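You operate a simulated robot arm through the tools that you are given. There is no shell and no other tool. Be economical: measure what you need, move in short steps, check, and stop when the job is done.

You are at the controls of a simulated robot arm. One attempt, no reset.

TASK
Put the bib carton on the packing bench top away on the lower trolley tray. Then take the gel tub from the cream dish and leave it on top of the blue carton. Then open the deep waste drawer. Keep to this order. Set down upright: bib carton.

The check looks at the end state, three seconds after you hand in, the way a careful person would. Anything else that was tipped, shoved, dropped, spilled or broken makes it a failure.

THE ROBOT
A 7-joint arm with a fingered hand on a trunk, on a base that drives. Base frame: it is fixed to the floor where the robot stands at the start and does not move with it; the origin is under the middle of the robot, x ahead of it, y to its left, z up; the surface under the hand at the start is at about z = 800. Units: mm, degrees, N and s.
With the tool pointing down near the work surface it reaches from about 380 to 740 mm from the robot's upright axis, wherever it stands. Its first joint turns from -69.0 to 172.0 degrees. Places, roughly: blue carton [-3500, 1500, 250]; deep waste drawer [-5000, 1100, 600]; gel tub [-4250, 4250, 750]; lower trolley tray [600, 1100, 200]. Payload 3.4 kg.
The TCP is the grasp point between the finger pads, 25 mm short of the fingertips. In the tool frame z runs along the fingers and y along their closing line. Largest opening 88 mm; the body of the gripper starts 29 mm behind the TCP. The gripper is a hand of 5 fingers: y runs from the thumb to the fingers, the wrist lies at [-13, -97, -162] in the tool frame, and closing takes about 1.5 s.
Orientation is that of the tool frame in the base frame, as a unit quaternion [x, y, z, w]. With the fingers straight down and the wrist toward the robot, the tool's x, y and z point along [0, 1, 0], [1, 0, 0] and [0, 0, -1] of the base frame.

THE INTERFACE
- The arm moves only by the tool drive_tool. Its argument "steps" is a list that holds one entry, the list of rows, each a list of 6 numbers: the shift along the base's x, y, z in mm, then the turn, a rotation vector about the base's x, y, z in rad. In form: [[[x, y, z, rx, ry, rz], ...]]. A call has 1 to 12 rows; each row shifts and turns the commanded pose from where the row before left it. "claw" is the opening, from 0 (shut) to 1 (fully open), set as the call begins (left out, the last holds). Each row takes 0.2 s and may step no farther than 50 mm and 8.6 degrees from the row before; otherwise, or with a gripper value out of range, the whole call is refused. Where a pose cannot be reached the arm comes as near as it can. A force on the tool above 40 N (or 10 N above the force at the start of the call, whichever is more), or a blocked arm, ends the call early, and 0.2 s more pass. The fingers move at their own pace (about 153 mm/s each) and stop on an object; they squeeze with about 31 N. The grip force told is the motor's: it shows also when the fingers shut on nothing. Time passes only in rows, and 0.2 s behind the last, so rows that do not move let the fingers close. The reply holds the time, the measured pose of the TCP, the force on the tool along the base axes, the opening and the grip force, in the units named above and with some noise, with the torque about the TCP (base axes, N m) and any sound that the robot's microphone picked up.
- Cameras (640 x 400 px; columns grow to the right, rows downward): "scene" is now at [111.3, 81.1, 1327.6]; the picture's right is [-0.52, -0.85, 0.07], its down [-0.54, 0.26, -0.80] and it looks along [0.66, -0.45, -0.60] (base axes); focal length 265 px, centre (320, 200). "wrist" rides on the gripper at [59, -79, -105] in the tool frame; the picture's right is [-0.73, 0.32, -0.61], its down [-0.62, -0.68, 0.38] and it looks along [-0.29, 0.66, 0.70] (tool axes); focal length 234 px, centre (320, 200). There is no depth. A picture from a camera that has moved, and an enlarged one, comes with that camera's place and axes in the base frame and with its lens. The place of the scene camera against the robot may be out by one fixed shift of up to 18 mm in any direction.
- get_image(camera): a new picture of that camera. It takes no simulated time.
- move_column(by): slides the trunk up (or, below 0, down) by that many mm; the arm and the scene camera ride with it, the base frame stays. It gives what a move gives, with no picture.
- roll_base(legs): drives the robot by 1 to 6 legs, each [ahead, left, turn to the left] in mm, mm and degrees, along the robot's own axes; the way and the turn of a leg run together, so that a leg with both is an arc; at most 1500 mm and 180 degrees a leg. The arm and the cameras ride along, it lands a little off, and it stops where it bumps. It gives what a move gives.
- curl_fingers(index, middle, ring, little, thumb_bend, thumb_turn): sets how far each is bent, from 0 (flat) to 100 (curled in); at 30 the hand is open as for a grip, at 70 the pads meet at the TCP. One left out holds its place. A second passes; each finger stops where it meets its share of the squeeze, and holds until it gets a number again. A gripper value or a shape takes the hand back. It gives what a move gives, with no picture; readings hold the bend of each and the force on index, middle, ring, little, thumb and palm. thumb_turn goes from beside the hand (0) to across from the fingers (100), as for a grip.
- grasp_type(shape): the hand has 5 fingers and takes this shape, open, in about a second: jaw (thumb against the fingers, like two jaws); tri (thumb and two fingers); tip (a fingertip pinch); poke (one finger out to press); point (the index stretched); flat (the hand flat); cup (the hand cupped); fist (a fist). The gripper value then closes the fingers along that shape, each until it touches; the sizes above hold for jaw. It gives what a move gives, with no picture.
- aim_head(pan, tilt): turns the head with the scene camera to pan (to the left, within 86 degrees either way) and tilt (down, from -29 to 69), counted from straight ahead of the robot. It gives what a move gives.
- enlarge(camera, box): a new picture of the part [left, top, right, bottom] of that camera's present view, enlarged. It takes no simulated time.
- finish_job(): hands the job in; it is judged then, once.

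Work in short steps. Places have to be worked out from the pictures, the camera data and where the tool is seen: move nearer, look again, correct. Check each grasp and each placing, and mend what went wrong. You have 165 turns and 108 pictures in all, those below and enlarged ones among them. Open the gripper and draw the arm clear of the work before you hand the job in, unless the task says otherwise; then end with one line.

The tools are called after "Request:" as name(argument=value, ...) on one line, values as JSON. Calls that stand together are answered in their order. drive_tool: Moves the arm, as the interface text tells. Its arguments: {"type":"object","properties":{"steps":{"type":"array","items":{"type":"array","items":{"type":"array","items":{"type":"number"}}}},"claw":{"type":"number"}},"required":["steps"]} The other tools are called the same way: move_column (by) slides the trunk up or down; grasp_type (shape) gives the hand a shape; curl_fingers (index, middle, ring, little, thumb_bend, thumb_turn) moves the fingers one by one; roll_base (legs) drives the base; aim_head (pan, tilt) turns the head that bears the scene camera; get_image (camera) takes a picture; enlarge (camera, box) takes an enlarged picture of a part of a camera's view; finish_job () hands the job in.

At the start:

```text
clock: 0.0
tool_pos: [531.2, -106.5, 1050.1]
tool_rot: [0.67, 0.742, -0.005, 0.023]
ft_force: [0.8, 0.3, 0.7]
wrist_torque: [-0.01, 0.0, 0.01]
grip_width: 87.8
finger_force: 0.0
shape: jaw
bend: [30.0, 30.0, 30.0, 30.0, 30.0, 98.0]
finger forces: [0.0, 0.1, 0.1, 0.0, 0.0, 0.1]
trunk travel left (down, up): [-575.0, 365.0]
robot x, y, heading: [23.3, 1.1, 4.0]
head pan, tilt: [-35.0, 40.6]
```

scene: 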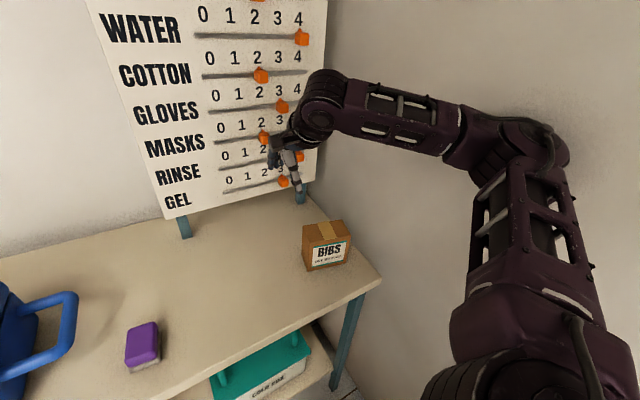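
wrist: 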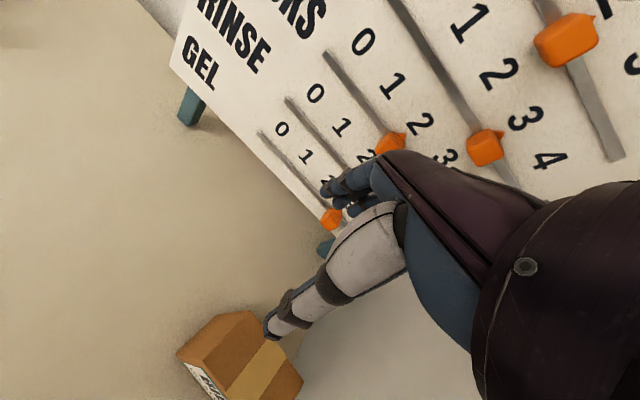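

I start by looking closely at the bib carton and surveying the surroundings.

Request:
enlarge(camera="scene", box=[260, 180, 400, 290])

Request:
aim_head(pan=60, tilt=45)

Request:
get_image(camera="scene")

```text
3.64 times, centred on (330, 235) of scene
camera zoom: at [111.3, 81.1, 1327.6], right [-0.52, -0.85, 0.07], down [-0.54, 0.26, -0.8], along [0.66, -0.45, -0.6], focal length 963 px, centre (284, 73)
```

zoom: 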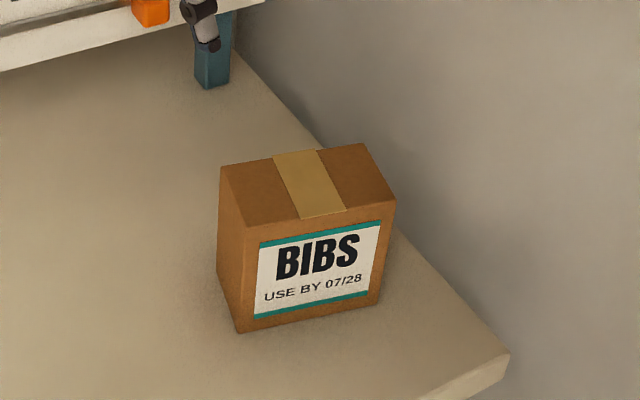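

```text
clock: 1.7
tool_pos: [585.7, -109.1, 1030.7]
tool_rot: [0.641, 0.767, 0.024, 0.002]
ft_force: [0.5, 0.0, -0.2]
wrist_torque: [0.01, -0.01, -0.01]
grip_width: 88.0
finger_force: 0.0
shape: jaw
bend: [30.0, 30.0, 30.0, 30.0, 30.0, 98.0]
finger forces: [0.1, 0.0, 0.1, 0.1, 0.1, 0.0]
trunk travel left (down, up): [-575.0, 365.0]
robot x, y, heading: [58.9, 13.1, 9.8]
head pan, tilt: [60.0, 45.0]
```

```text
104 pictures are left
camera scene: at [95.0, 202.7, 1309.4], right [0.94, -0.34, 0.05], down [-0.23, -0.72, -0.65], along [0.26, 0.6, -0.76], focal length 265 px, centre (320, 200)
```

scene: 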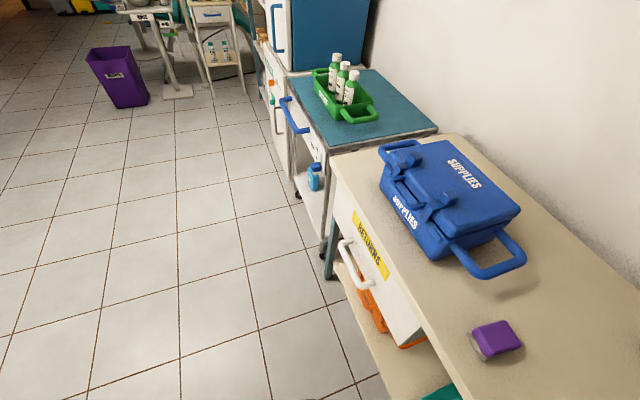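

The readings changed between the calls (base and tool moved slightly). I check with a null move whether this continues, and look back at the carton.

Request:
drive_tool(steps=[[[0, 0, 0, 0, 0, 0]]])

Request:
aim_head(pan=-35, tilt=40.6)

Request:
get_image(camera="scene")

```text
clock: 2.0
tool_pos: [617.6, -137.1, 1007.1]
tool_rot: [0.646, 0.761, 0.051, -0.033]
ft_force: [-27.0, -0.8, -28.8]
wrist_torque: [0.76, 0.06, -0.71]
grip_width: 87.9
finger_force: 0.0
shape: jaw
bend: [30.0, 30.0, 42.0, 30.0, 30.0, 98.0]
finger forces: [0.1, 0.0, 37.3, 0.0, 0.0, 0.1]
trunk travel left (down, up): [-575.0, 365.0]
robot x, y, heading: [72.7, 19.0, 13.3]
head pan, tilt: [60.0, 45.0]
stopped in row 1: the arm was blocked; the commanded pose is now the measured one
```

```text
clock: 3.8
tool_pos: [614.8, -132.1, 1012.6]
tool_rot: [0.636, 0.77, 0.05, -0.021]
ft_force: [-25.3, -1.3, -18.5]
wrist_torque: [0.42, -0.04, -0.55]
grip_width: 88.2
finger_force: 0.1
shape: jaw
bend: [30.0, 30.0, 46.0, 30.0, 30.0, 98.0]
finger forces: [0.1, 0.1, 29.7, 0.1, 0.0, 0.1]
trunk travel left (down, up): [-575.0, 365.0]
robot x, y, heading: [72.2, 18.2, 12.8]
head pan, tilt: [-35.0, 40.6]
```

```text
103 pictures are left
camera scene: at [155.4, 101.5, 1325.7], right [-0.38, -0.92, 0.07], down [-0.58, 0.18, -0.79], along [0.72, -0.34, -0.61], focal length 265 px, centre (320, 200)
```

scene: 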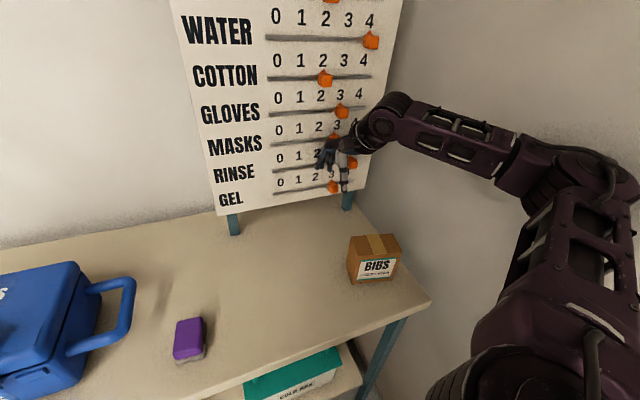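

The middle finger is pressing on the board: the robot's base drifted forward. I draw the hand back and see whether the drift continues.

Request:
drive_tool(steps=[[[-40, 0, 5, 0, 0, 0], [-45, 0, 5, 0, 0, 0], [-45, 0, 5, 0, 0, 0]]])

Request:
drive_tool(steps=[[[0, 0, 0, 0, 0, 0], [0, 0, 0, 0, 0, 0], [0, 0, 0, 0, 0, 0]]])

```text
clock: 4.1
tool_pos: [630.5, -154.4, 1001.2]
tool_rot: [0.646, 0.757, 0.086, -0.053]
ft_force: [-40.4, -7.4, -20.0]
wrist_torque: [0.88, -0.24, -1.38]
grip_width: 84.8
finger_force: 0.1
shape: jaw
bend: [31.0, 43.0, 38.0, 33.0, 30.0, 98.0]
finger forces: [0.2, 17.0, 5.8, 24.1, 0.1, 0.0]
trunk travel left (down, up): [-575.0, 365.0]
robot x, y, heading: [91.2, 23.2, 15.8]
head pan, tilt: [-35.0, 40.6]
stopped in row 1: the arm was blocked; the commanded pose is now the measured one
```

```text
clock: 4.4
tool_pos: [637.8, -165.2, 984.5]
tool_rot: [0.643, 0.754, 0.115, -0.072]
ft_force: [-110.6, 45.0, 46.0]
wrist_torque: [-2.16, -2.63, 0.12]
grip_width: 67.9
finger_force: 0.2
shape: jaw
bend: [39.0, 57.0, 50.0, 39.0, 30.0, 98.0]
finger forces: [6.2, 49.7, 37.5, 75.4, 0.1, 0.0]
trunk travel left (down, up): [-575.0, 365.0]
robot x, y, heading: [88.1, 37.3, 18.4]
head pan, tilt: [-35.0, 40.6]
stopped in row 1: the arm was blocked; the commanded pose is now the measured one
```

The base keeps pushing forward and left-turning. I drive the base straight back to release the hand from the board.

Request:
roll_base(legs=[[-150, 0, 0]])

Request:
get_image(camera="scene")

```text
clock: 5.1
tool_pos: [637.6, -28.3, 919.0]
tool_rot: [0.549, 0.82, 0.089, -0.134]
ft_force: [-122.7, -5.9, 36.4]
wrist_torque: [-0.11, -2.63, -0.75]
grip_width: 69.4
finger_force: 0.0
shape: jaw
bend: [31.0, 55.0, 58.0, 37.0, 30.0, 97.0]
finger forces: [0.9, 52.4, 52.2, 20.2, 0.0, 0.1]
trunk travel left (down, up): [-575.0, 365.0]
robot x, y, heading: [41.1, 105.0, 29.0]
head pan, tilt: [-35.0, 40.6]
stopped in leg 1: the force on the tool passed its limit at 152 N (the readings are from after the stop); the commanded pose is now the measured one
```

```text
102 pictures are left
camera scene: at [52.6, 84.0, 1332.2], right [-0.1, -0.99, -0.03], down [-0.58, 0.09, -0.81], along [0.81, -0.07, -0.59], focal length 265 px, centre (320, 200)
```

scene: 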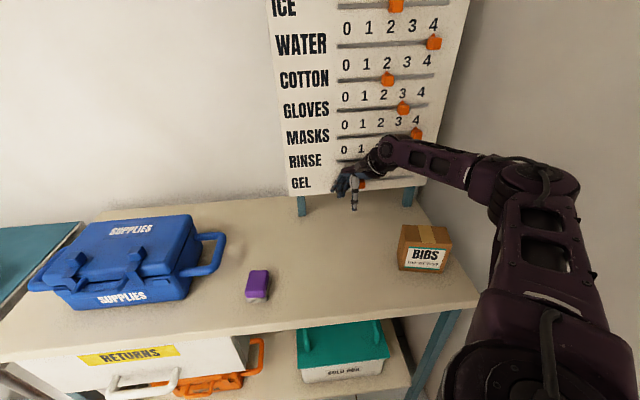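

The elbow seems to be touching the right-hand wall, which twists the base left. I back the base out along world −x.

Request:
roll_base(legs=[[-131, 73, 0]])

Request:
get_image(camera="scene")

```text
clock: 5.8
tool_pos: [647.3, 44.6, 829.2]
tool_rot: [0.485, 0.844, -0.007, -0.227]
ft_force: [-163.3, 3.8, 29.7]
wrist_torque: [10.47, -9.06, -4.08]
grip_width: 82.3
finger_force: 0.0
shape: jaw
bend: [31.0, 30.0, 30.0, 30.0, 30.0, 98.0]
finger forces: [26.6, 40.3, 104.9, 0.6, 0.0, 198.5]
trunk travel left (down, up): [-575.0, 365.0]
robot x, y, heading: [32.8, 94.0, 27.2]
head pan, tilt: [-35.0, 40.6]
stopped in leg 1: the force on the tool passed its limit at 147 N (the readings are from after the stop); the commanded pose is now the measured one
```

```text
101 pictures are left
camera scene: at [95.5, 90.2, 1325.2], right [-0.13, -0.99, -0.02], down [-0.61, 0.1, -0.79], along [0.78, -0.1, -0.62], focal length 265 px, centre (320, 200)
```

scene: 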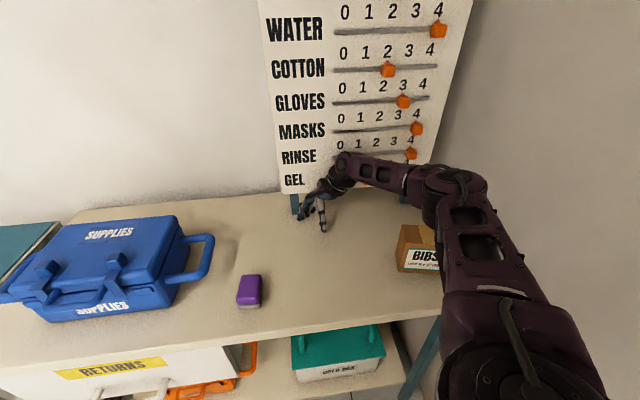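

The arm itself is moving under contact. I look at the wrist view and the forearm more closely before moving anything further.

Request:
get_image(camera="wrist")

Request:
enlarge(camera="scene", box=[240, 120, 500, 282])

Request:
aim_head(pan=-60, tilt=45)

Request:
get_image(camera="scene")

```text
100 pictures are left
camera wrist: at [599.3, 29.9, 963.3], right [0.81, -0.55, 0.2], down [-0.44, -0.79, -0.42], along [0.39, 0.25, -0.89], focal length 234 px, centre (320, 200)
```

wrist: 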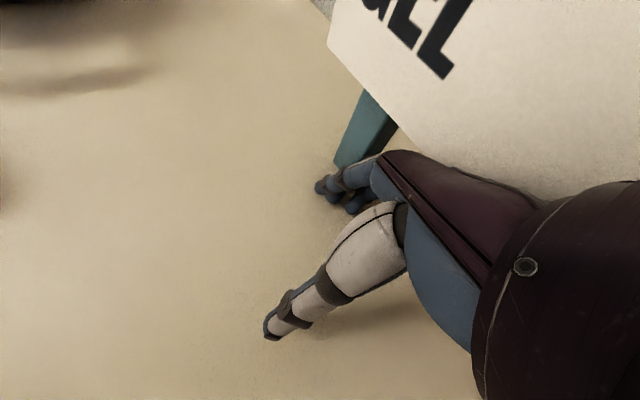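

```text
2.46 times, centred on (370, 201) of scene
camera zoom: at [95.5, 90.2, 1325.2], right [-0.13, -0.99, -0.02], down [-0.61, 0.1, -0.79], along [0.78, -0.1, -0.62], focal length 652 px, centre (197, 198)
```

zoom: 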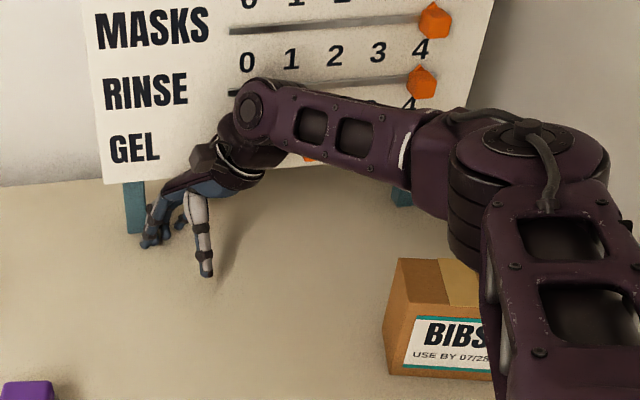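

```text
clock: 6.6
tool_pos: [647.6, 43.5, 828.7]
tool_rot: [0.488, 0.844, -0.019, -0.22]
ft_force: [-167.6, 48.7, -53.6]
wrist_torque: [5.26, -9.5, -5.11]
grip_width: 82.9
finger_force: 0.0
shape: jaw
bend: [29.0, 30.0, 30.0, 30.0, 30.0, 98.0]
finger forces: [14.4, 52.0, 63.2, 1.2, 0.1, 257.3]
trunk travel left (down, up): [-575.0, 365.0]
robot x, y, heading: [34.3, 96.3, 27.8]
head pan, tilt: [-60.0, 45.0]
```

```text
98 pictures are left
camera scene: at [108.5, 81.0, 1313.9], right [-0.53, -0.85, -0.01], down [-0.58, 0.37, -0.72], along [0.62, -0.38, -0.69], focal length 265 px, centre (320, 200)
```

scene: 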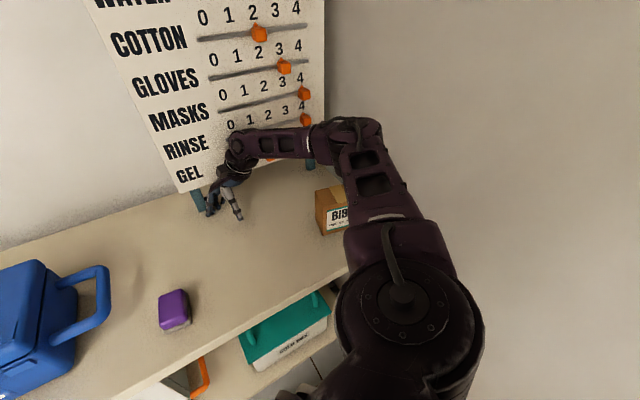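

The hand is jammed against the board's lower part. The elbow is now clear of the wall, so I retry a small retreat with the arm.

Request:
drive_tool(steps=[[[-15, 0, 0, 0, 0, 0], [-20, 0, 0, 0, 0, 0]]])

```text
clock: 7.2
tool_pos: [646.5, 25.6, 835.0]
tool_rot: [0.515, 0.832, 0.001, -0.204]
ft_force: [-67.0, 37.7, -3.4]
wrist_torque: [1.06, -2.95, 0.9]
grip_width: 87.3
finger_force: 0.0
shape: jaw
bend: [30.0, 30.0, 30.0, 30.0, 30.0, 98.0]
finger forces: [0.0, 19.5, 37.2, 0.0, 0.1, 80.8]
trunk travel left (down, up): [-575.0, 365.0]
robot x, y, heading: [38.0, 94.0, 28.1]
head pan, tilt: [-60.0, 45.0]
```

The force is dropping, so the retreat works. I continue back.

Request:
drive_tool(steps=[[[-25, 0, 0, 0, 0, 0], [-30, 0, 0, 0, 0, 0], [-30, 0, 0, 0, 0, 0]]])

```text
clock: 8.0
tool_pos: [571.9, 15.2, 832.1]
tool_rot: [0.525, 0.828, 0.006, -0.199]
ft_force: [9.9, -5.2, 36.2]
wrist_torque: [0.82, -2.72, -0.5]
grip_width: 87.9
finger_force: 0.1
shape: jaw
bend: [30.0, 24.0, 15.0, 30.0, 30.0, 98.0]
finger forces: [0.1, 22.7, 13.5, 0.0, 0.1, 0.0]
trunk travel left (down, up): [-575.0, 365.0]
robot x, y, heading: [34.2, 96.8, 28.0]
head pan, tilt: [-60.0, 45.0]
```

Off the board; fingertips now press the table. I raise and move back, watching whether the base stays still.

Request:
drive_tool(steps=[[[-10, 0, 25, 0, 0, 0], [-20, 0, 35, 0, 0, 0], [-20, 0, 40, 0, 0, 0]]])

Request:
drive_tool(steps=[[[0, 0, 0, 0, 0, 0], [0, 0, 0, 0, 0, 0], [0, 0, 0, 0, 0, 0], [0, 0, 0, 0, 0, 0], [0, 0, 0, 0, 0, 0]]])

Request:
get_image(camera="scene")

```text
clock: 8.8
tool_pos: [519.4, 18.5, 924.6]
tool_rot: [0.522, 0.828, -0.003, -0.205]
ft_force: [0.0, 0.4, 0.1]
wrist_torque: [0.0, -0.04, 0.03]
grip_width: 87.9
finger_force: 0.0
shape: jaw
bend: [30.0, 30.0, 30.0, 30.0, 30.0, 98.0]
finger forces: [0.1, 0.0, 0.0, 0.0, 0.0, 0.1]
trunk travel left (down, up): [-575.0, 365.0]
robot x, y, heading: [36.7, 98.8, 28.3]
head pan, tilt: [-60.0, 45.0]
```

```text
clock: 10.0
tool_pos: [521.2, 19.2, 924.1]
tool_rot: [0.524, 0.827, -0.001, -0.206]
ft_force: [-0.3, -0.5, 0.3]
wrist_torque: [0.02, -0.02, -0.03]
grip_width: 88.0
finger_force: 0.2
shape: jaw
bend: [30.0, 30.0, 30.0, 30.0, 30.0, 98.0]
finger forces: [0.0, 0.1, 0.0, 0.0, 0.0, 0.0]
trunk travel left (down, up): [-575.0, 365.0]
robot x, y, heading: [34.7, 96.7, 28.0]
head pan, tilt: [-60.0, 45.0]
```

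```text
97 pictures are left
camera scene: at [137.2, 75.4, 1311.8], right [-0.53, -0.85, 0.0], down [-0.6, 0.37, -0.71], along [0.6, -0.37, -0.71], focal length 265 px, centre (320, 200)
```

scene: 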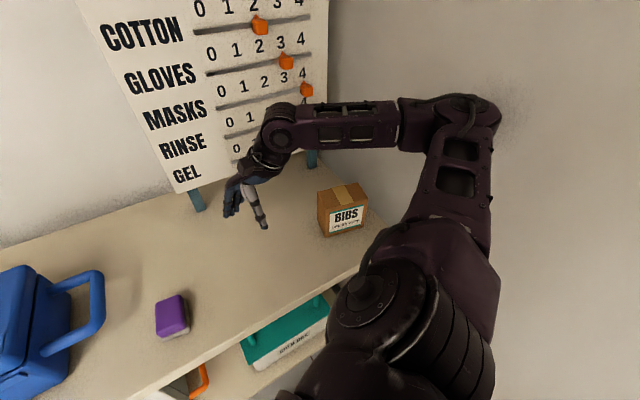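

All quiet now; the elbow was beside the right wall at the start. The bib carton is about 102×55×100 mm near [472, −193], turned about −14°. The MASKS slider got moved from 2 to 4, which I'll mend later. First I back the base away from the wall.

Request:
roll_base(legs=[[-290, 260, 0]])

Request:
aim_head(pan=-30, tilt=25)

Request:
get_image(camera="scene")

```text
clock: 12.5
tool_pos: [145.1, 112.6, 925.5]
tool_rot: [0.524, 0.827, -0.001, -0.204]
ft_force: [0.0, 1.0, -0.4]
wrist_torque: [0.02, -0.03, -0.01]
grip_width: 87.6
finger_force: 0.0
shape: jaw
bend: [30.0, 30.0, 30.0, 30.0, 30.0, 98.0]
finger forces: [0.1, 0.1, 0.0, 0.0, 0.0, 0.1]
trunk travel left (down, up): [-575.0, 365.0]
robot x, y, heading: [-338.1, 189.4, 27.9]
head pan, tilt: [-60.0, 45.0]
```

```text
clock: 13.4
tool_pos: [145.2, 112.0, 924.2]
tool_rot: [0.525, 0.826, -0.001, -0.206]
ft_force: [0.6, -0.3, 0.2]
wrist_torque: [0.03, 0.02, 0.01]
grip_width: 88.0
finger_force: 0.1
shape: jaw
bend: [30.0, 30.0, 30.0, 30.0, 30.0, 98.0]
finger forces: [0.0, 0.0, 0.0, 0.0, 0.1, 0.1]
trunk travel left (down, up): [-575.0, 365.0]
robot x, y, heading: [-339.0, 191.3, 27.9]
head pan, tilt: [-30.0, 25.0]
```

```text
96 pictures are left
camera scene: at [-214.8, 209.7, 1342.4], right [-0.04, -1.0, 0.0], down [-0.42, 0.02, -0.91], along [0.91, -0.03, -0.42], focal length 265 px, centre (320, 200)
```

scene: 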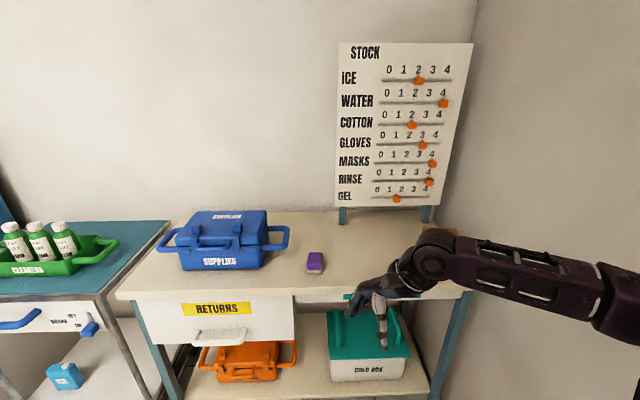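

Enlarging the stock board to read the slider positions.

Request:
enlarge(camera="scene", box=[330, 35, 480, 225])

```text
2.11 times, centred on (405, 130) of scene
camera zoom: at [-214.8, 209.7, 1342.4], right [-0.04, -1.0, 0.0], down [-0.42, 0.02, -0.91], along [0.91, -0.03, -0.42], focal length 558 px, centre (141, 347)
```

zoom: 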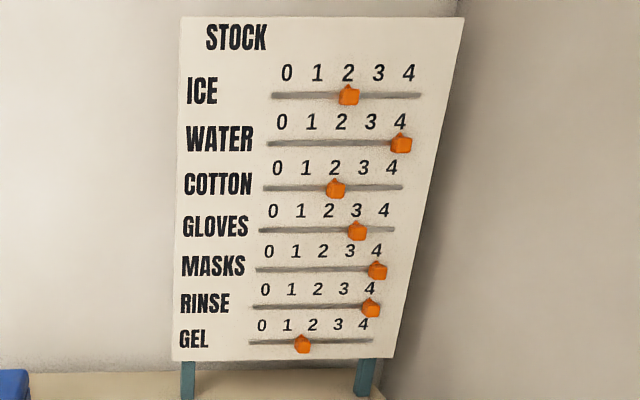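

Board now: MASKS moved 2→4, GEL moved 3→~1.6; I'll restore these once the carton is away. Next I turn the robot right while it is clear of the table, so the elbow will sit far from the wall.

Request:
move_column(by=80)

Request:
roll_base(legs=[[0, 0, -53]])

Request:
aim_head(pan=10, tilt=35)

Request:
get_image(camera="scene")

```text
clock: 14.6
tool_pos: [145.6, 111.0, 1004.0]
tool_rot: [0.525, 0.826, 0.0, -0.205]
ft_force: [-0.1, 1.1, -0.4]
wrist_torque: [-0.01, 0.02, 0.01]
grip_width: 87.9
finger_force: 0.1
shape: jaw
bend: [30.0, 30.0, 30.0, 30.0, 30.0, 98.0]
finger forces: [0.0, 0.1, 0.0, 0.1, 0.0, 0.0]
trunk travel left (down, up): [-655.0, 285.0]
robot x, y, heading: [-339.4, 190.5, 27.6]
head pan, tilt: [-30.0, 25.0]
```

```text
clock: 17.4
tool_pos: [-117.7, -245.2, 1004.0]
tool_rot: [0.841, 0.501, 0.092, -0.184]
ft_force: [0.3, -0.1, 0.6]
wrist_torque: [-0.01, 0.0, 0.04]
grip_width: 87.8
finger_force: 0.0
shape: jaw
bend: [30.0, 30.0, 30.0, 30.0, 30.0, 98.0]
finger forces: [0.1, 0.0, 0.0, 0.1, 0.1, 0.0]
trunk travel left (down, up): [-655.0, 285.0]
robot x, y, heading: [-340.3, 189.2, -25.7]
head pan, tilt: [-30.0, 25.0]
```

```text
clock: 18.5
tool_pos: [-116.5, -246.0, 1004.7]
tool_rot: [0.841, 0.501, 0.092, -0.184]
ft_force: [0.4, -0.7, -0.2]
wrist_torque: [-0.02, 0.0, -0.03]
grip_width: 87.8
finger_force: 0.1
shape: jaw
bend: [30.0, 30.0, 30.0, 30.0, 30.0, 98.0]
finger forces: [0.0, 0.0, 0.0, 0.1, 0.0, 0.0]
trunk travel left (down, up): [-655.0, 285.0]
robot x, y, heading: [-342.1, 189.7, -25.8]
head pan, tilt: [10.0, 35.0]
```

```text
94 pictures are left
camera scene: at [-221.4, 143.8, 1406.7], right [-0.27, -0.96, 0.0], down [-0.55, 0.16, -0.82], along [0.79, -0.22, -0.57], focal length 265 px, centre (320, 200)
```

scene: 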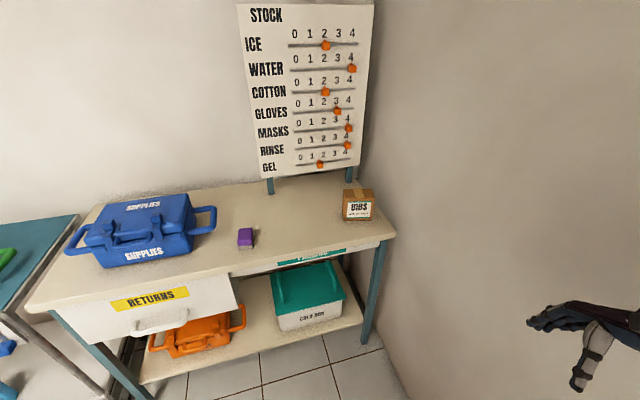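

The base is well placed. I straighten the hand to point down, turn it to yaw ≈ −20° and bring it forward, in free space.

Request:
drive_tool(steps=[[[40, 8, 0, -0.082, -0.012, 0.029], [40, 8, 0, -0.082, -0.012, 0.029], [40, 8, 0, -0.082, -0.012, 0.029], [40, 8, 0, -0.082, -0.012, 0.029], [40, 8, 0, -0.082, -0.012, 0.029], [40, 8, 0, 0, 0, 0]]])

Request:
get_image(camera="scene")

```text
clock: 19.9
tool_pos: [126.3, -197.7, 1002.7]
tool_rot: [0.819, 0.573, -0.001, 0.002]
ft_force: [1.0, 1.2, 0.5]
wrist_torque: [0.0, 0.0, 0.03]
grip_width: 87.9
finger_force: 0.1
shape: jaw
bend: [30.0, 30.0, 30.0, 30.0, 30.0, 98.0]
finger forces: [0.0, 0.1, 0.0, 0.0, 0.0, 0.0]
trunk travel left (down, up): [-655.0, 285.0]
robot x, y, heading: [-338.6, 192.7, -25.8]
head pan, tilt: [10.0, 35.0]
```

```text
93 pictures are left
camera scene: at [-219.2, 144.5, 1406.5], right [-0.27, -0.96, 0.0], down [-0.55, 0.16, -0.82], along [0.79, -0.22, -0.57], focal length 265 px, centre (320, 200)
```

scene: 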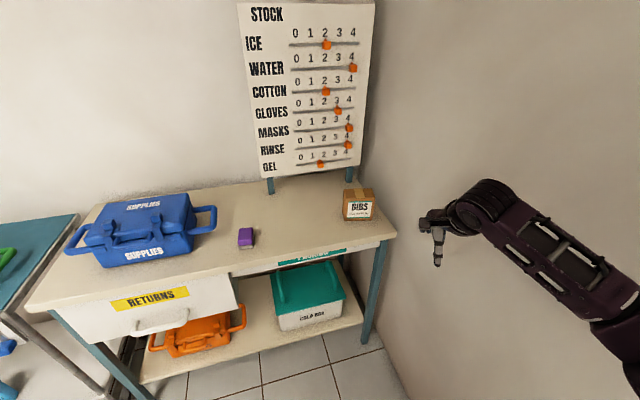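

Arm posture is clean. I drive the base toward the table so the tool comes just short of the carton.

Request:
roll_base(legs=[[225, 131, 0]])

Request:
get_image(camera="scene")

Request:
get_image(camera="wrist")

```text
clock: 21.7
tool_pos: [381.7, -177.1, 1004.4]
tool_rot: [0.819, 0.573, 0.0, 0.0]
ft_force: [0.0, 0.5, 0.5]
wrist_torque: [0.01, 0.01, -0.01]
grip_width: 88.0
finger_force: 0.2
shape: jaw
bend: [30.0, 30.0, 30.0, 30.0, 30.0, 98.0]
finger forces: [0.0, 0.0, 0.1, 0.0, 0.0, 0.1]
trunk travel left (down, up): [-655.0, 285.0]
robot x, y, heading: [-78.9, 212.8, -25.7]
head pan, tilt: [10.0, 35.0]
```

```text
92 pictures are left
camera scene: at [36.7, 166.0, 1406.6], right [-0.27, -0.96, 0.0], down [-0.55, 0.16, -0.82], along [0.79, -0.22, -0.57], focal length 265 px, centre (320, 200)
```

scene: 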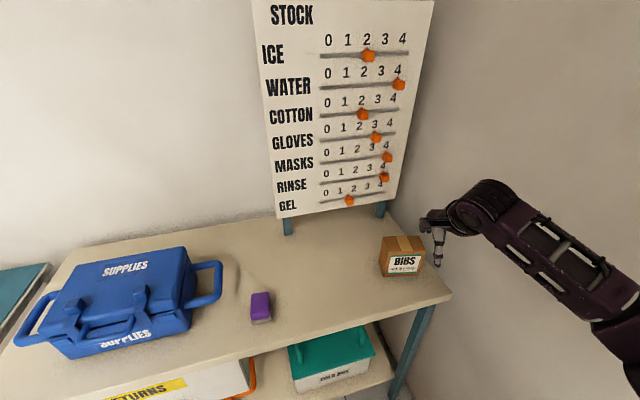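

```text
91 pictures are left
camera wrist: at [327.0, -94.4, 1108.7], right [0.05, -0.79, 0.61], down [-0.85, -0.35, -0.38], along [0.52, -0.5, -0.7], focal length 234 px, centre (320, 200)
```

wrist: 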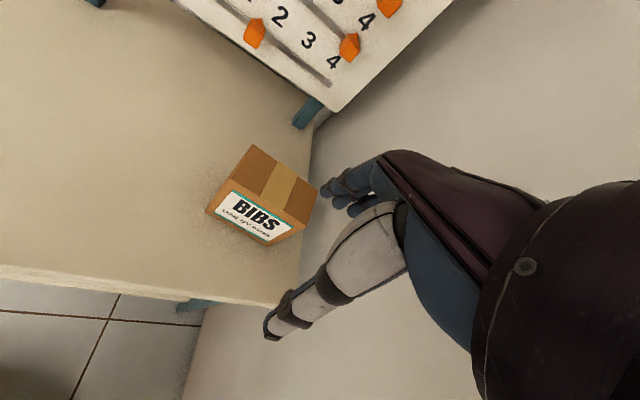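

Measuring the carton precisely from an enlarged wrist view.

Request:
enlarge(camera="wrist", box=[190, 130, 350, 255])

```text
3.20 times, centred on (270, 192) of wrist
camera zoom: at [327.0, -94.4, 1108.7], right [0.05, -0.79, 0.61], down [-0.85, -0.35, -0.38], along [0.52, -0.5, -0.7], focal length 749 px, centre (480, 224)
```

zoom: 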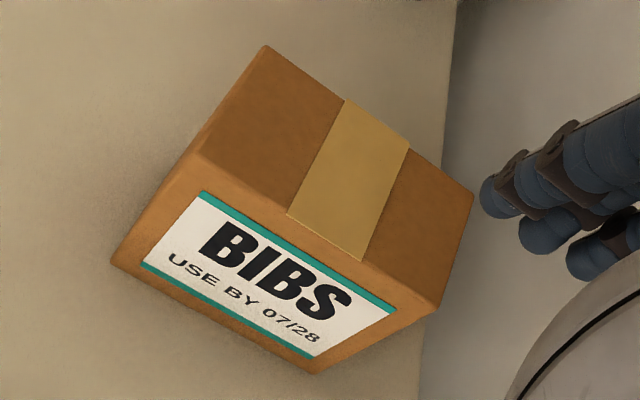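

The carton's centre is at about [479, −186], top at z≈900, yaw ≈ −12.7°, 54 mm along the closing line. I align above it.

Request:
drive_tool(steps=[[[35, -3, 0, 0, 0, 0.064], [35, -3, 0, 0, 0, 0.063], [27, -3, 0, 0, 0, 0], [0, 0, -30, 0, 0, 0]]], claw=1)

Request:
get_image(camera="wrist")

Request:
get_image(camera="scene")

```text
clock: 22.7
tool_pos: [477.8, -186.2, 972.9]
tool_rot: [0.782, 0.623, 0.0, 0.0]
ft_force: [1.1, -0.4, 0.2]
wrist_torque: [0.03, -0.02, -0.02]
grip_width: 88.0
finger_force: 0.0
shape: jaw
bend: [30.0, 30.0, 30.0, 30.0, 30.0, 98.0]
finger forces: [0.0, 0.1, 0.0, 0.0, 0.0, 0.0]
trunk travel left (down, up): [-655.0, 285.0]
robot x, y, heading: [-80.0, 212.9, -25.7]
head pan, tilt: [10.0, 35.0]
```

```text
89 pictures are left
camera wrist: at [413.2, -111.6, 1078.6], right [0.15, -0.78, 0.61], down [-0.8, -0.46, -0.38], along [0.58, -0.43, -0.7], focal length 234 px, centre (320, 200)
```

wrist: 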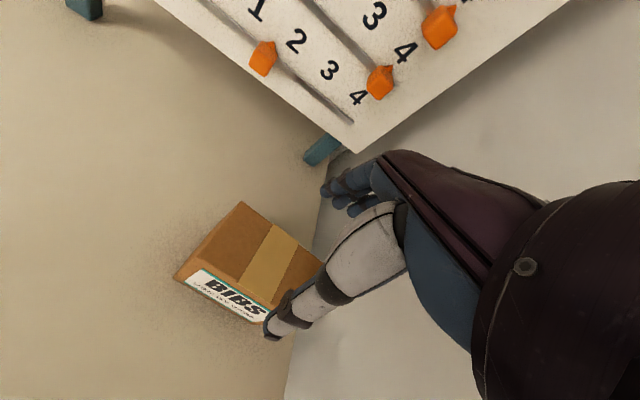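

```text
88 pictures are left
camera scene: at [36.1, 165.1, 1406.7], right [-0.27, -0.96, 0.0], down [-0.55, 0.16, -0.82], along [0.79, -0.22, -0.57], focal length 265 px, centre (320, 200)
```

scene: 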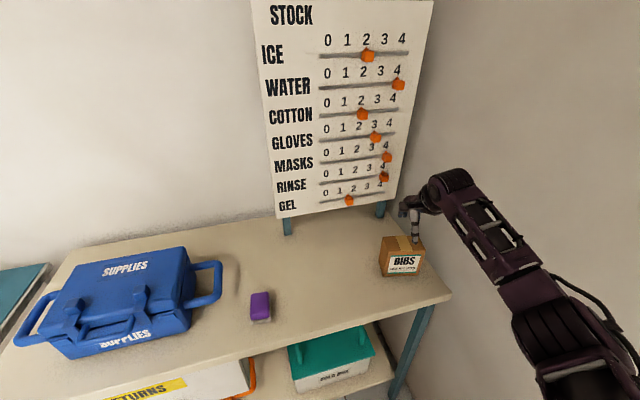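

Aligned. I descend to grip height in short steps.

Request:
drive_tool(steps=[[[0, 0, -35, 0, 0, 0], [0, 0, -35, 0, 0, 0], [0, 0, -24, 0, 0, 0]]])

Request:
get_image(camera="wrist")

```text
clock: 23.5
tool_pos: [476.8, -184.4, 880.3]
tool_rot: [0.781, 0.624, 0.0, 0.001]
ft_force: [1.1, 0.4, 1.9]
wrist_torque: [0.01, 0.02, 0.0]
grip_width: 87.9
finger_force: 0.0
shape: jaw
bend: [30.0, 30.0, 30.0, 30.0, 30.0, 98.0]
finger forces: [1.1, 0.0, 0.0, 0.0, 0.2, 0.0]
trunk travel left (down, up): [-655.0, 285.0]
robot x, y, heading: [-81.3, 211.3, -25.6]
head pan, tilt: [10.0, 35.0]
```

```text
87 pictures are left
camera wrist: at [413.1, -109.3, 984.1], right [0.15, -0.78, 0.61], down [-0.8, -0.46, -0.38], along [0.58, -0.43, -0.69], focal length 234 px, centre (320, 200)
```

wrist: 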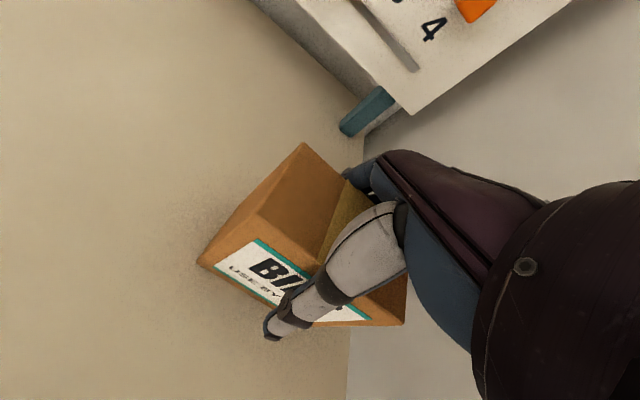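

Thumb in front, fingers behind. I close the hand.

Request:
drive_tool(steps=[[[0, 0, 0, 0, 0, 0], [0, 0, 0, 0, 0, 0], [0, 0, 0, 0, 0, 0], [0, 0, 0, 0, 0, 0], [0, 0, 0, 0, 0, 0], [0, 0, 0, 0, 0, 0], [0, 0, 0, 0, 0, 0], [0, 0, 0, 0, 0, 0]]], claw=0)

Request:
drive_tool(steps=[[[0, 0, 15, 0, 0, 0], [0, 0, 25, 0, 0, 0], [0, 0, 40, 0, 0, 0]]])

Request:
get_image(camera="scene")

```text
clock: 25.3
tool_pos: [477.2, -185.7, 880.8]
tool_rot: [0.782, 0.624, -0.001, 0.001]
ft_force: [-0.2, 0.1, 2.8]
wrist_torque: [-0.01, 0.25, -0.02]
grip_width: 58.9
finger_force: 30.4
shape: jaw
bend: [41.0, 42.0, 37.0, 32.0, 64.0, 100.0]
finger forces: [20.9, 8.1, 0.8, 3.5, 33.0, 0.1]
trunk travel left (down, up): [-655.0, 285.0]
robot x, y, heading: [-81.2, 212.5, -26.0]
head pan, tilt: [10.0, 35.0]
```

```text
clock: 26.1
tool_pos: [476.7, -185.6, 960.4]
tool_rot: [0.781, 0.624, -0.001, 0.001]
ft_force: [-0.2, 0.3, -1.5]
wrist_torque: [0.0, -0.02, -0.01]
grip_width: 58.6
finger_force: 31.0
shape: jaw
bend: [41.0, 42.0, 37.0, 33.0, 64.0, 99.0]
finger forces: [21.0, 9.0, 0.9, 3.5, 32.8, 0.1]
trunk travel left (down, up): [-655.0, 285.0]
robot x, y, heading: [-84.0, 216.8, -26.0]
head pan, tilt: [10.0, 35.0]
```

```text
86 pictures are left
camera scene: at [36.2, 166.3, 1406.6], right [-0.27, -0.96, 0.0], down [-0.55, 0.16, -0.82], along [0.79, -0.22, -0.57], focal length 265 px, centre (320, 200)
```

scene: 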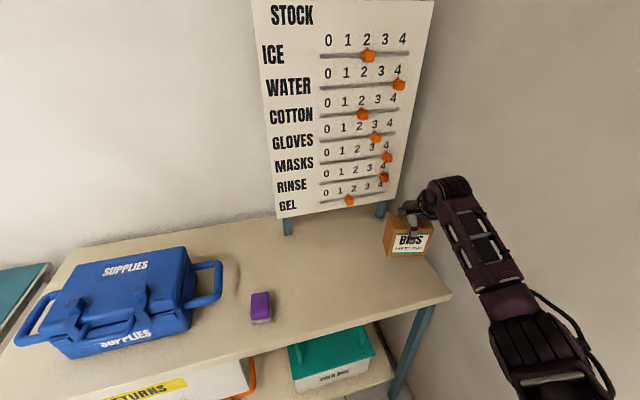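

The carton is held firmly and lifted level. I back out from the table and then go left to stand before the trolley.

Request:
roll_base(legs=[[-360, -174, 0], [0, 0, 26]])

Request:
roll_base(legs=[[0, 890, 0]])

Request:
aim_head(pan=10, tilt=45)

Request:
get_image(camera="scene")

```text
clock: 30.0
tool_pos: [192.4, 111.1, 959.9]
tool_rot: [0.617, 0.787, -0.002, 0.001]
ft_force: [-1.0, 0.1, -1.9]
wrist_torque: [-0.03, 0.01, -0.01]
grip_width: 58.4
finger_force: 31.5
shape: jaw
bend: [41.0, 42.0, 37.0, 33.0, 64.0, 99.0]
finger forces: [20.7, 8.9, 0.7, 3.5, 32.5, 0.0]
trunk travel left (down, up): [-655.0, 285.0]
robot x, y, heading: [-487.6, 214.7, 0.6]
head pan, tilt: [10.0, 35.0]
```

```text
clock: 34.7
tool_pos: [182.8, 994.9, 960.0]
tool_rot: [0.62, 0.784, -0.001, 0.001]
ft_force: [0.9, 0.2, -1.2]
wrist_torque: [0.03, -0.03, -0.01]
grip_width: 58.4
finger_force: 31.2
shape: jaw
bend: [41.0, 42.0, 37.0, 33.0, 64.0, 99.0]
finger forces: [20.7, 9.0, 0.7, 3.4, 32.6, 0.1]
trunk travel left (down, up): [-655.0, 285.0]
robot x, y, heading: [-493.2, 1104.5, 0.0]
head pan, tilt: [10.0, 35.0]
```

```text
clock: 35.4
tool_pos: [182.9, 994.9, 959.8]
tool_rot: [0.621, 0.784, -0.001, 0.001]
ft_force: [-0.1, -0.4, -1.6]
wrist_torque: [-0.01, 0.05, 0.02]
grip_width: 58.6
finger_force: 31.5
shape: jaw
bend: [41.0, 42.0, 37.0, 33.0, 64.0, 99.0]
finger forces: [20.8, 9.1, 0.8, 3.5, 32.5, 0.0]
trunk travel left (down, up): [-655.0, 285.0]
robot x, y, heading: [-491.6, 1107.8, 0.5]
head pan, tilt: [10.0, 45.0]
```

```text
85 pictures are left
camera scene: at [-376.0, 1119.8, 1391.8], right [0.18, -0.98, 0.0], down [-0.7, -0.13, -0.71], along [0.7, 0.13, -0.71], focal length 265 px, centre (320, 200)
```

scene: 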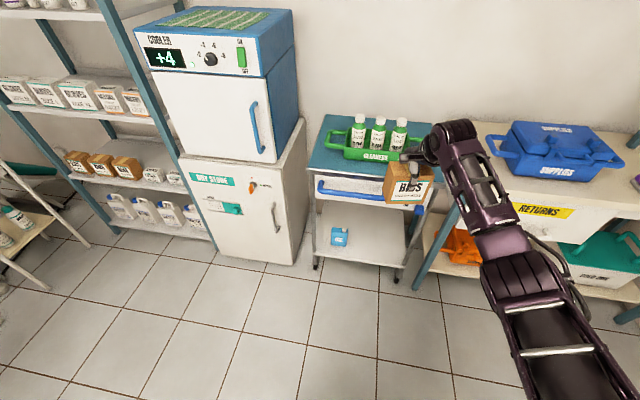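

Before the trolley: lower tray spans roughly x 390–800, y 840–1270, with a blue jug near [510, 1175]. The forearm runs straight ahead, good for reaching in. I lower the trunk here in the clear.

Request:
move_column(by=-400)

Request:
move_column(by=-240)

Request:
aim_head(pan=0, tilt=30)

Request:
get_image(camera="scene")

```text
clock: 39.2
tool_pos: [183.1, 994.6, 560.7]
tool_rot: [0.621, 0.784, 0.0, 0.001]
ft_force: [-0.3, 0.5, -0.8]
wrist_torque: [0.02, 0.02, -0.01]
grip_width: 58.7
finger_force: 31.2
shape: jaw
bend: [41.0, 42.0, 37.0, 33.0, 64.0, 99.0]
finger forces: [20.7, 9.1, 0.8, 3.5, 32.5, 0.0]
trunk travel left (down, up): [-255.0, 685.0]
robot x, y, heading: [-490.7, 1108.2, 0.2]
head pan, tilt: [10.0, 45.0]
```

```text
clock: 41.7
tool_pos: [183.1, 995.2, 319.6]
tool_rot: [0.621, 0.784, 0.0, 0.0]
ft_force: [-0.1, 0.2, -1.9]
wrist_torque: [0.0, 0.02, 0.01]
grip_width: 58.5
finger_force: 31.0
shape: jaw
bend: [41.0, 42.0, 37.0, 33.0, 64.0, 99.0]
finger forces: [20.7, 9.0, 0.7, 3.5, 32.5, 0.1]
trunk travel left (down, up): [-15.0, 925.0]
robot x, y, heading: [-491.2, 1109.6, 0.3]
head pan, tilt: [10.0, 45.0]
```

```text
clock: 42.5
tool_pos: [182.7, 996.1, 321.5]
tool_rot: [0.621, 0.784, 0.0, 0.001]
ft_force: [0.1, -0.3, -1.4]
wrist_torque: [-0.04, -0.03, 0.04]
grip_width: 58.2
finger_force: 30.8
shape: jaw
bend: [41.0, 42.0, 37.0, 33.0, 64.0, 99.0]
finger forces: [20.5, 9.0, 0.8, 3.6, 32.6, 0.1]
trunk travel left (down, up): [-15.0, 925.0]
robot x, y, heading: [-490.1, 1106.7, 0.2]
head pan, tilt: [0.0, 30.0]
```

```text
84 pictures are left
camera scene: at [-365.9, 1105.9, 774.3], right [0.01, -1.0, 0.0], down [-0.5, 0.0, -0.87], along [0.87, 0.0, -0.5], focal length 265 px, centre (320, 200)
```

scene: 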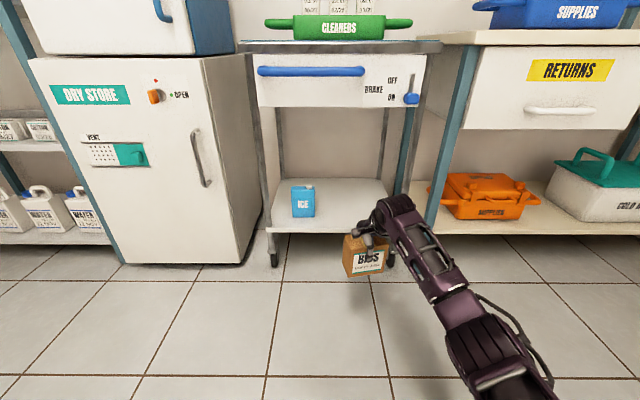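

Drawer underside is at z≈634 and the tray at ≈203; the hand's top is at about 480, so it fits. I drive forward to bring the carton over the tray.

Request:
roll_base(legs=[[150, 0, 0]])

Request:
get_image(camera="scene")

Request:
get_image(camera="wrist")

```text
clock: 43.9
tool_pos: [332.4, 996.9, 319.9]
tool_rot: [0.621, 0.784, 0.0, 0.001]
ft_force: [-0.6, -0.2, -1.0]
wrist_torque: [0.01, 0.07, -0.01]
grip_width: 58.3
finger_force: 31.7
shape: jaw
bend: [41.0, 42.0, 37.0, 33.0, 64.0, 99.0]
finger forces: [20.6, 9.1, 0.8, 3.6, 32.5, 0.0]
trunk travel left (down, up): [-15.0, 925.0]
robot x, y, heading: [-342.3, 1105.8, 0.2]
head pan, tilt: [0.0, 30.0]
```

```text
83 pictures are left
camera scene: at [-215.7, 1106.7, 774.4], right [0.01, -1.0, 0.0], down [-0.5, 0.0, -0.87], along [0.87, 0.0, -0.5], focal length 265 px, centre (320, 200)
```

scene: 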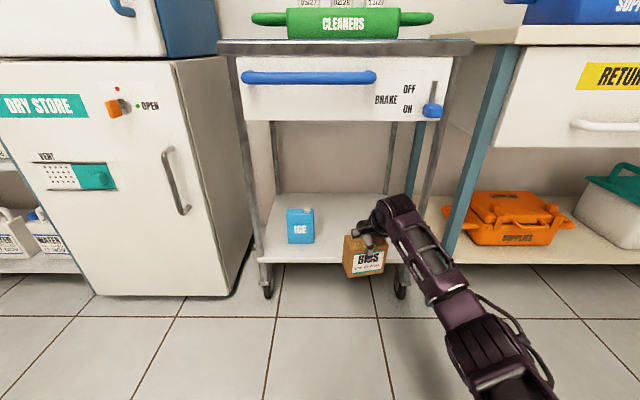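

```text
82 pictures are left
camera wrist: at [242.1, 1035.1, 424.8], right [0.48, -0.63, 0.61], down [-0.52, -0.76, -0.38], along [0.71, -0.13, -0.7], focal length 234 px, centre (320, 200)
```

wrist: 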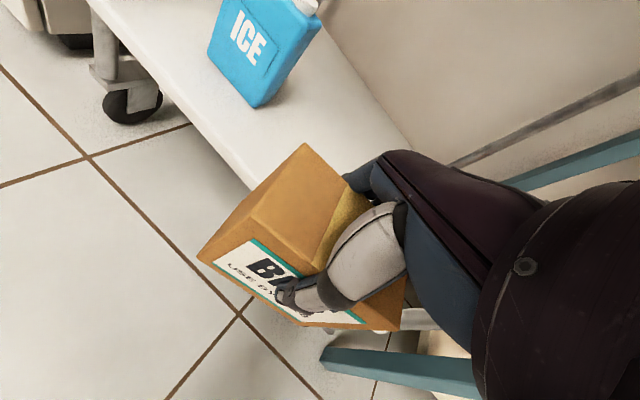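

Clear on all sides. I drive on 160 mm so the carton is above the tray.

Request:
roll_base(legs=[[160, 0, 0]])

Request:
get_image(camera="scene")

Request:
get_image(camera="wrist")

```text
clock: 45.3
tool_pos: [496.1, 996.6, 318.8]
tool_rot: [0.621, 0.784, -0.001, 0.0]
ft_force: [0.3, 0.3, -1.4]
wrist_torque: [-0.01, 0.0, 0.02]
grip_width: 58.6
finger_force: 30.7
shape: jaw
bend: [41.0, 42.0, 37.0, 33.0, 64.0, 99.0]
finger forces: [20.6, 9.1, 0.8, 3.6, 32.5, 0.0]
trunk travel left (down, up): [-15.0, 925.0]
robot x, y, heading: [-179.4, 1108.9, 0.4]
head pan, tilt: [0.0, 30.0]
```

```text
81 pictures are left
camera scene: at [-52.9, 1107.6, 774.4], right [0.01, -1.0, 0.0], down [-0.5, 0.0, -0.87], along [0.87, 0.0, -0.5], focal length 265 px, centre (320, 200)
```

scene: 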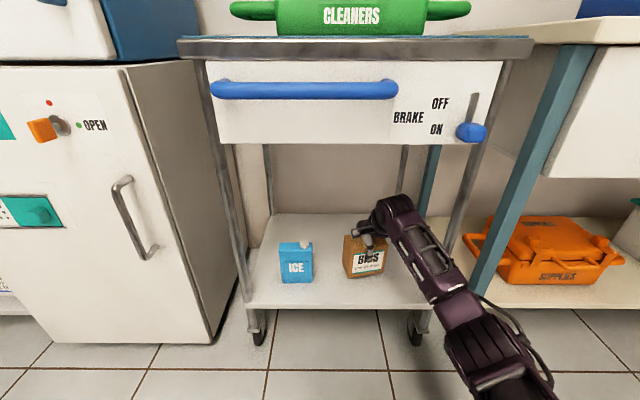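

```text
80 pictures are left
camera wrist: at [404.9, 1036.2, 424.8], right [0.48, -0.63, 0.61], down [-0.52, -0.76, -0.38], along [0.71, -0.13, -0.7], focal length 234 px, centre (320, 200)
```

wrist: 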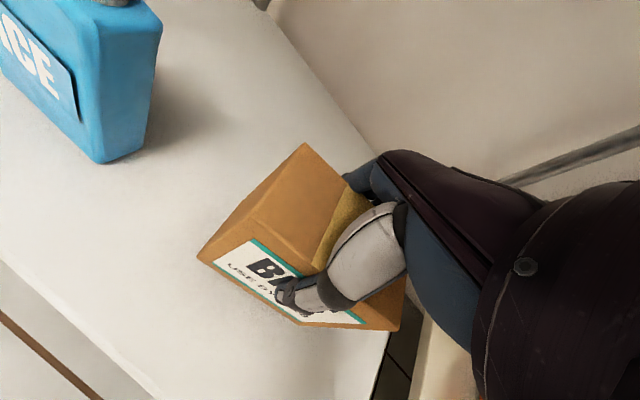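

The carton is over the tray, with about 100 mm to the right edge and clear of the jug. I lower gently until contact.

Request:
drive_tool(steps=[[[0, 0, -12, 0, 0, 0], [0, 0, -10, 0, 0, 0], [0, 0, -6, 0, 0, 0], [0, 0, -3, 0, 0, 0]]])

Request:
get_image(camera="wrist")

```text
clock: 46.3
tool_pos: [496.0, 997.9, 299.0]
tool_rot: [0.62, 0.785, 0.006, 0.007]
ft_force: [4.2, 0.8, 37.4]
wrist_torque: [-0.28, 0.78, -0.08]
grip_width: 58.1
finger_force: 31.2
shape: jaw
bend: [40.0, 42.0, 38.0, 33.0, 64.0, 99.0]
finger forces: [30.2, 8.0, 0.2, 5.6, 34.1, 0.1]
trunk travel left (down, up): [-15.0, 925.0]
robot x, y, heading: [-182.3, 1110.1, 0.4]
head pan, tilt: [0.0, 30.0]
```

```text
79 pictures are left
camera wrist: at [404.4, 1036.3, 401.9], right [0.47, -0.63, 0.62], down [-0.51, -0.76, -0.39], along [0.72, -0.13, -0.68], focal length 234 px, centre (320, 200)
```

wrist: 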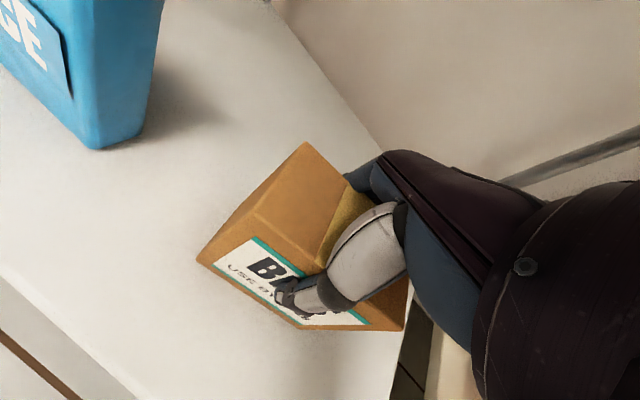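

The carton has met the tray (37 N). I ease up to relieve the load, then open the hand.

Request:
drive_tool(steps=[[[0, 0, 7, 0, 0, 0], [0, 0, 0, 0, 0, 0]]])

Request:
drive_tool(steps=[[[0, 0, 0, 0, 0, 0], [0, 0, 0, 0, 0, 0], [0, 0, 0, 0, 0, 0], [0, 0, 0, 0, 0, 0], [0, 0, 0, 0, 0, 0], [0, 0, 0, 0, 0, 0]]], claw=1)

Request:
get_image(camera="wrist")

```text
clock: 46.9
tool_pos: [495.6, 998.7, 299.1]
tool_rot: [0.62, 0.785, 0.002, 0.003]
ft_force: [4.1, 0.8, 21.9]
wrist_torque: [-0.17, 0.21, -0.03]
grip_width: 58.1
finger_force: 31.2
shape: jaw
bend: [41.0, 42.0, 38.0, 33.0, 65.0, 99.0]
finger forces: [26.9, 9.9, 0.7, 4.8, 31.9, 0.0]
trunk travel left (down, up): [-15.0, 925.0]
robot x, y, heading: [-184.0, 1111.8, 0.3]
head pan, tilt: [0.0, 30.0]
```

```text
clock: 48.3
tool_pos: [494.7, 996.7, 296.4]
tool_rot: [0.62, 0.784, 0.0, 0.001]
ft_force: [3.2, 1.7, 9.6]
wrist_torque: [-0.02, -0.1, 0.0]
grip_width: 88.0
finger_force: 0.0
shape: jaw
bend: [28.0, 30.0, 30.0, 29.0, 30.0, 98.0]
finger forces: [5.6, 0.0, 0.0, 1.5, 1.0, 0.0]
trunk travel left (down, up): [-15.0, 925.0]
robot x, y, heading: [-183.6, 1106.5, 0.2]
head pan, tilt: [0.0, 30.0]
```

```text
78 pictures are left
camera wrist: at [404.6, 1035.9, 401.6], right [0.48, -0.63, 0.61], down [-0.52, -0.76, -0.38], along [0.71, -0.13, -0.69], focal length 234 px, centre (320, 200)
```

wrist: 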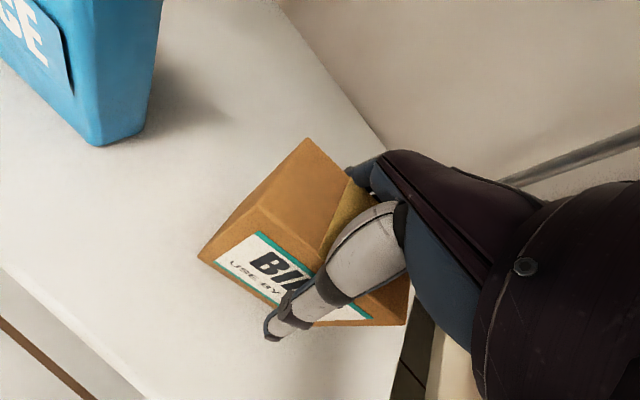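

Released; the carton stands level. I rise straight up carefully.

Request:
drive_tool(steps=[[[0, 0, 10, 0, 0, 0], [0, 0, 15, 0, 0, 0], [0, 0, 20, 0, 0, 0], [0, 0, 20, 0, 0, 0], [0, 0, 13, 0, 0, 0]]])

Request:
get_image(camera="wrist")

```text
clock: 49.5
tool_pos: [496.0, 995.6, 373.5]
tool_rot: [0.621, 0.784, 0.0, 0.001]
ft_force: [0.1, 0.5, -0.2]
wrist_torque: [-0.01, 0.0, 0.0]
grip_width: 87.9
finger_force: 0.1
shape: jaw
bend: [30.0, 30.0, 30.0, 30.0, 30.0, 98.0]
finger forces: [0.0, 0.1, 0.0, 0.1, 0.0, 0.1]
trunk travel left (down, up): [-15.0, 925.0]
robot x, y, heading: [-180.6, 1108.6, 0.4]
head pan, tilt: [0.0, 30.0]
```

```text
77 pictures are left
camera wrist: at [404.8, 1035.9, 478.2], right [0.48, -0.63, 0.61], down [-0.52, -0.76, -0.38], along [0.71, -0.13, -0.7], focal length 234 px, centre (320, 200)
```

wrist: 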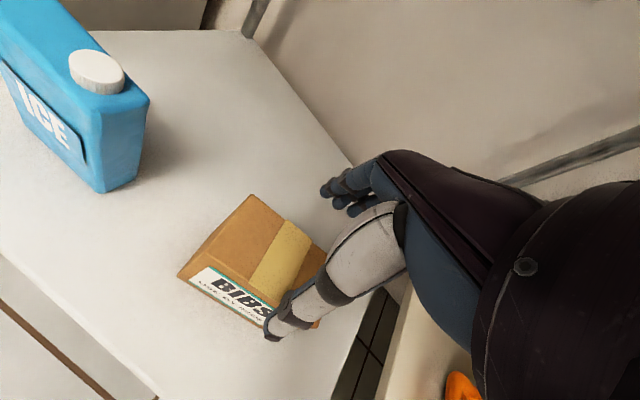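

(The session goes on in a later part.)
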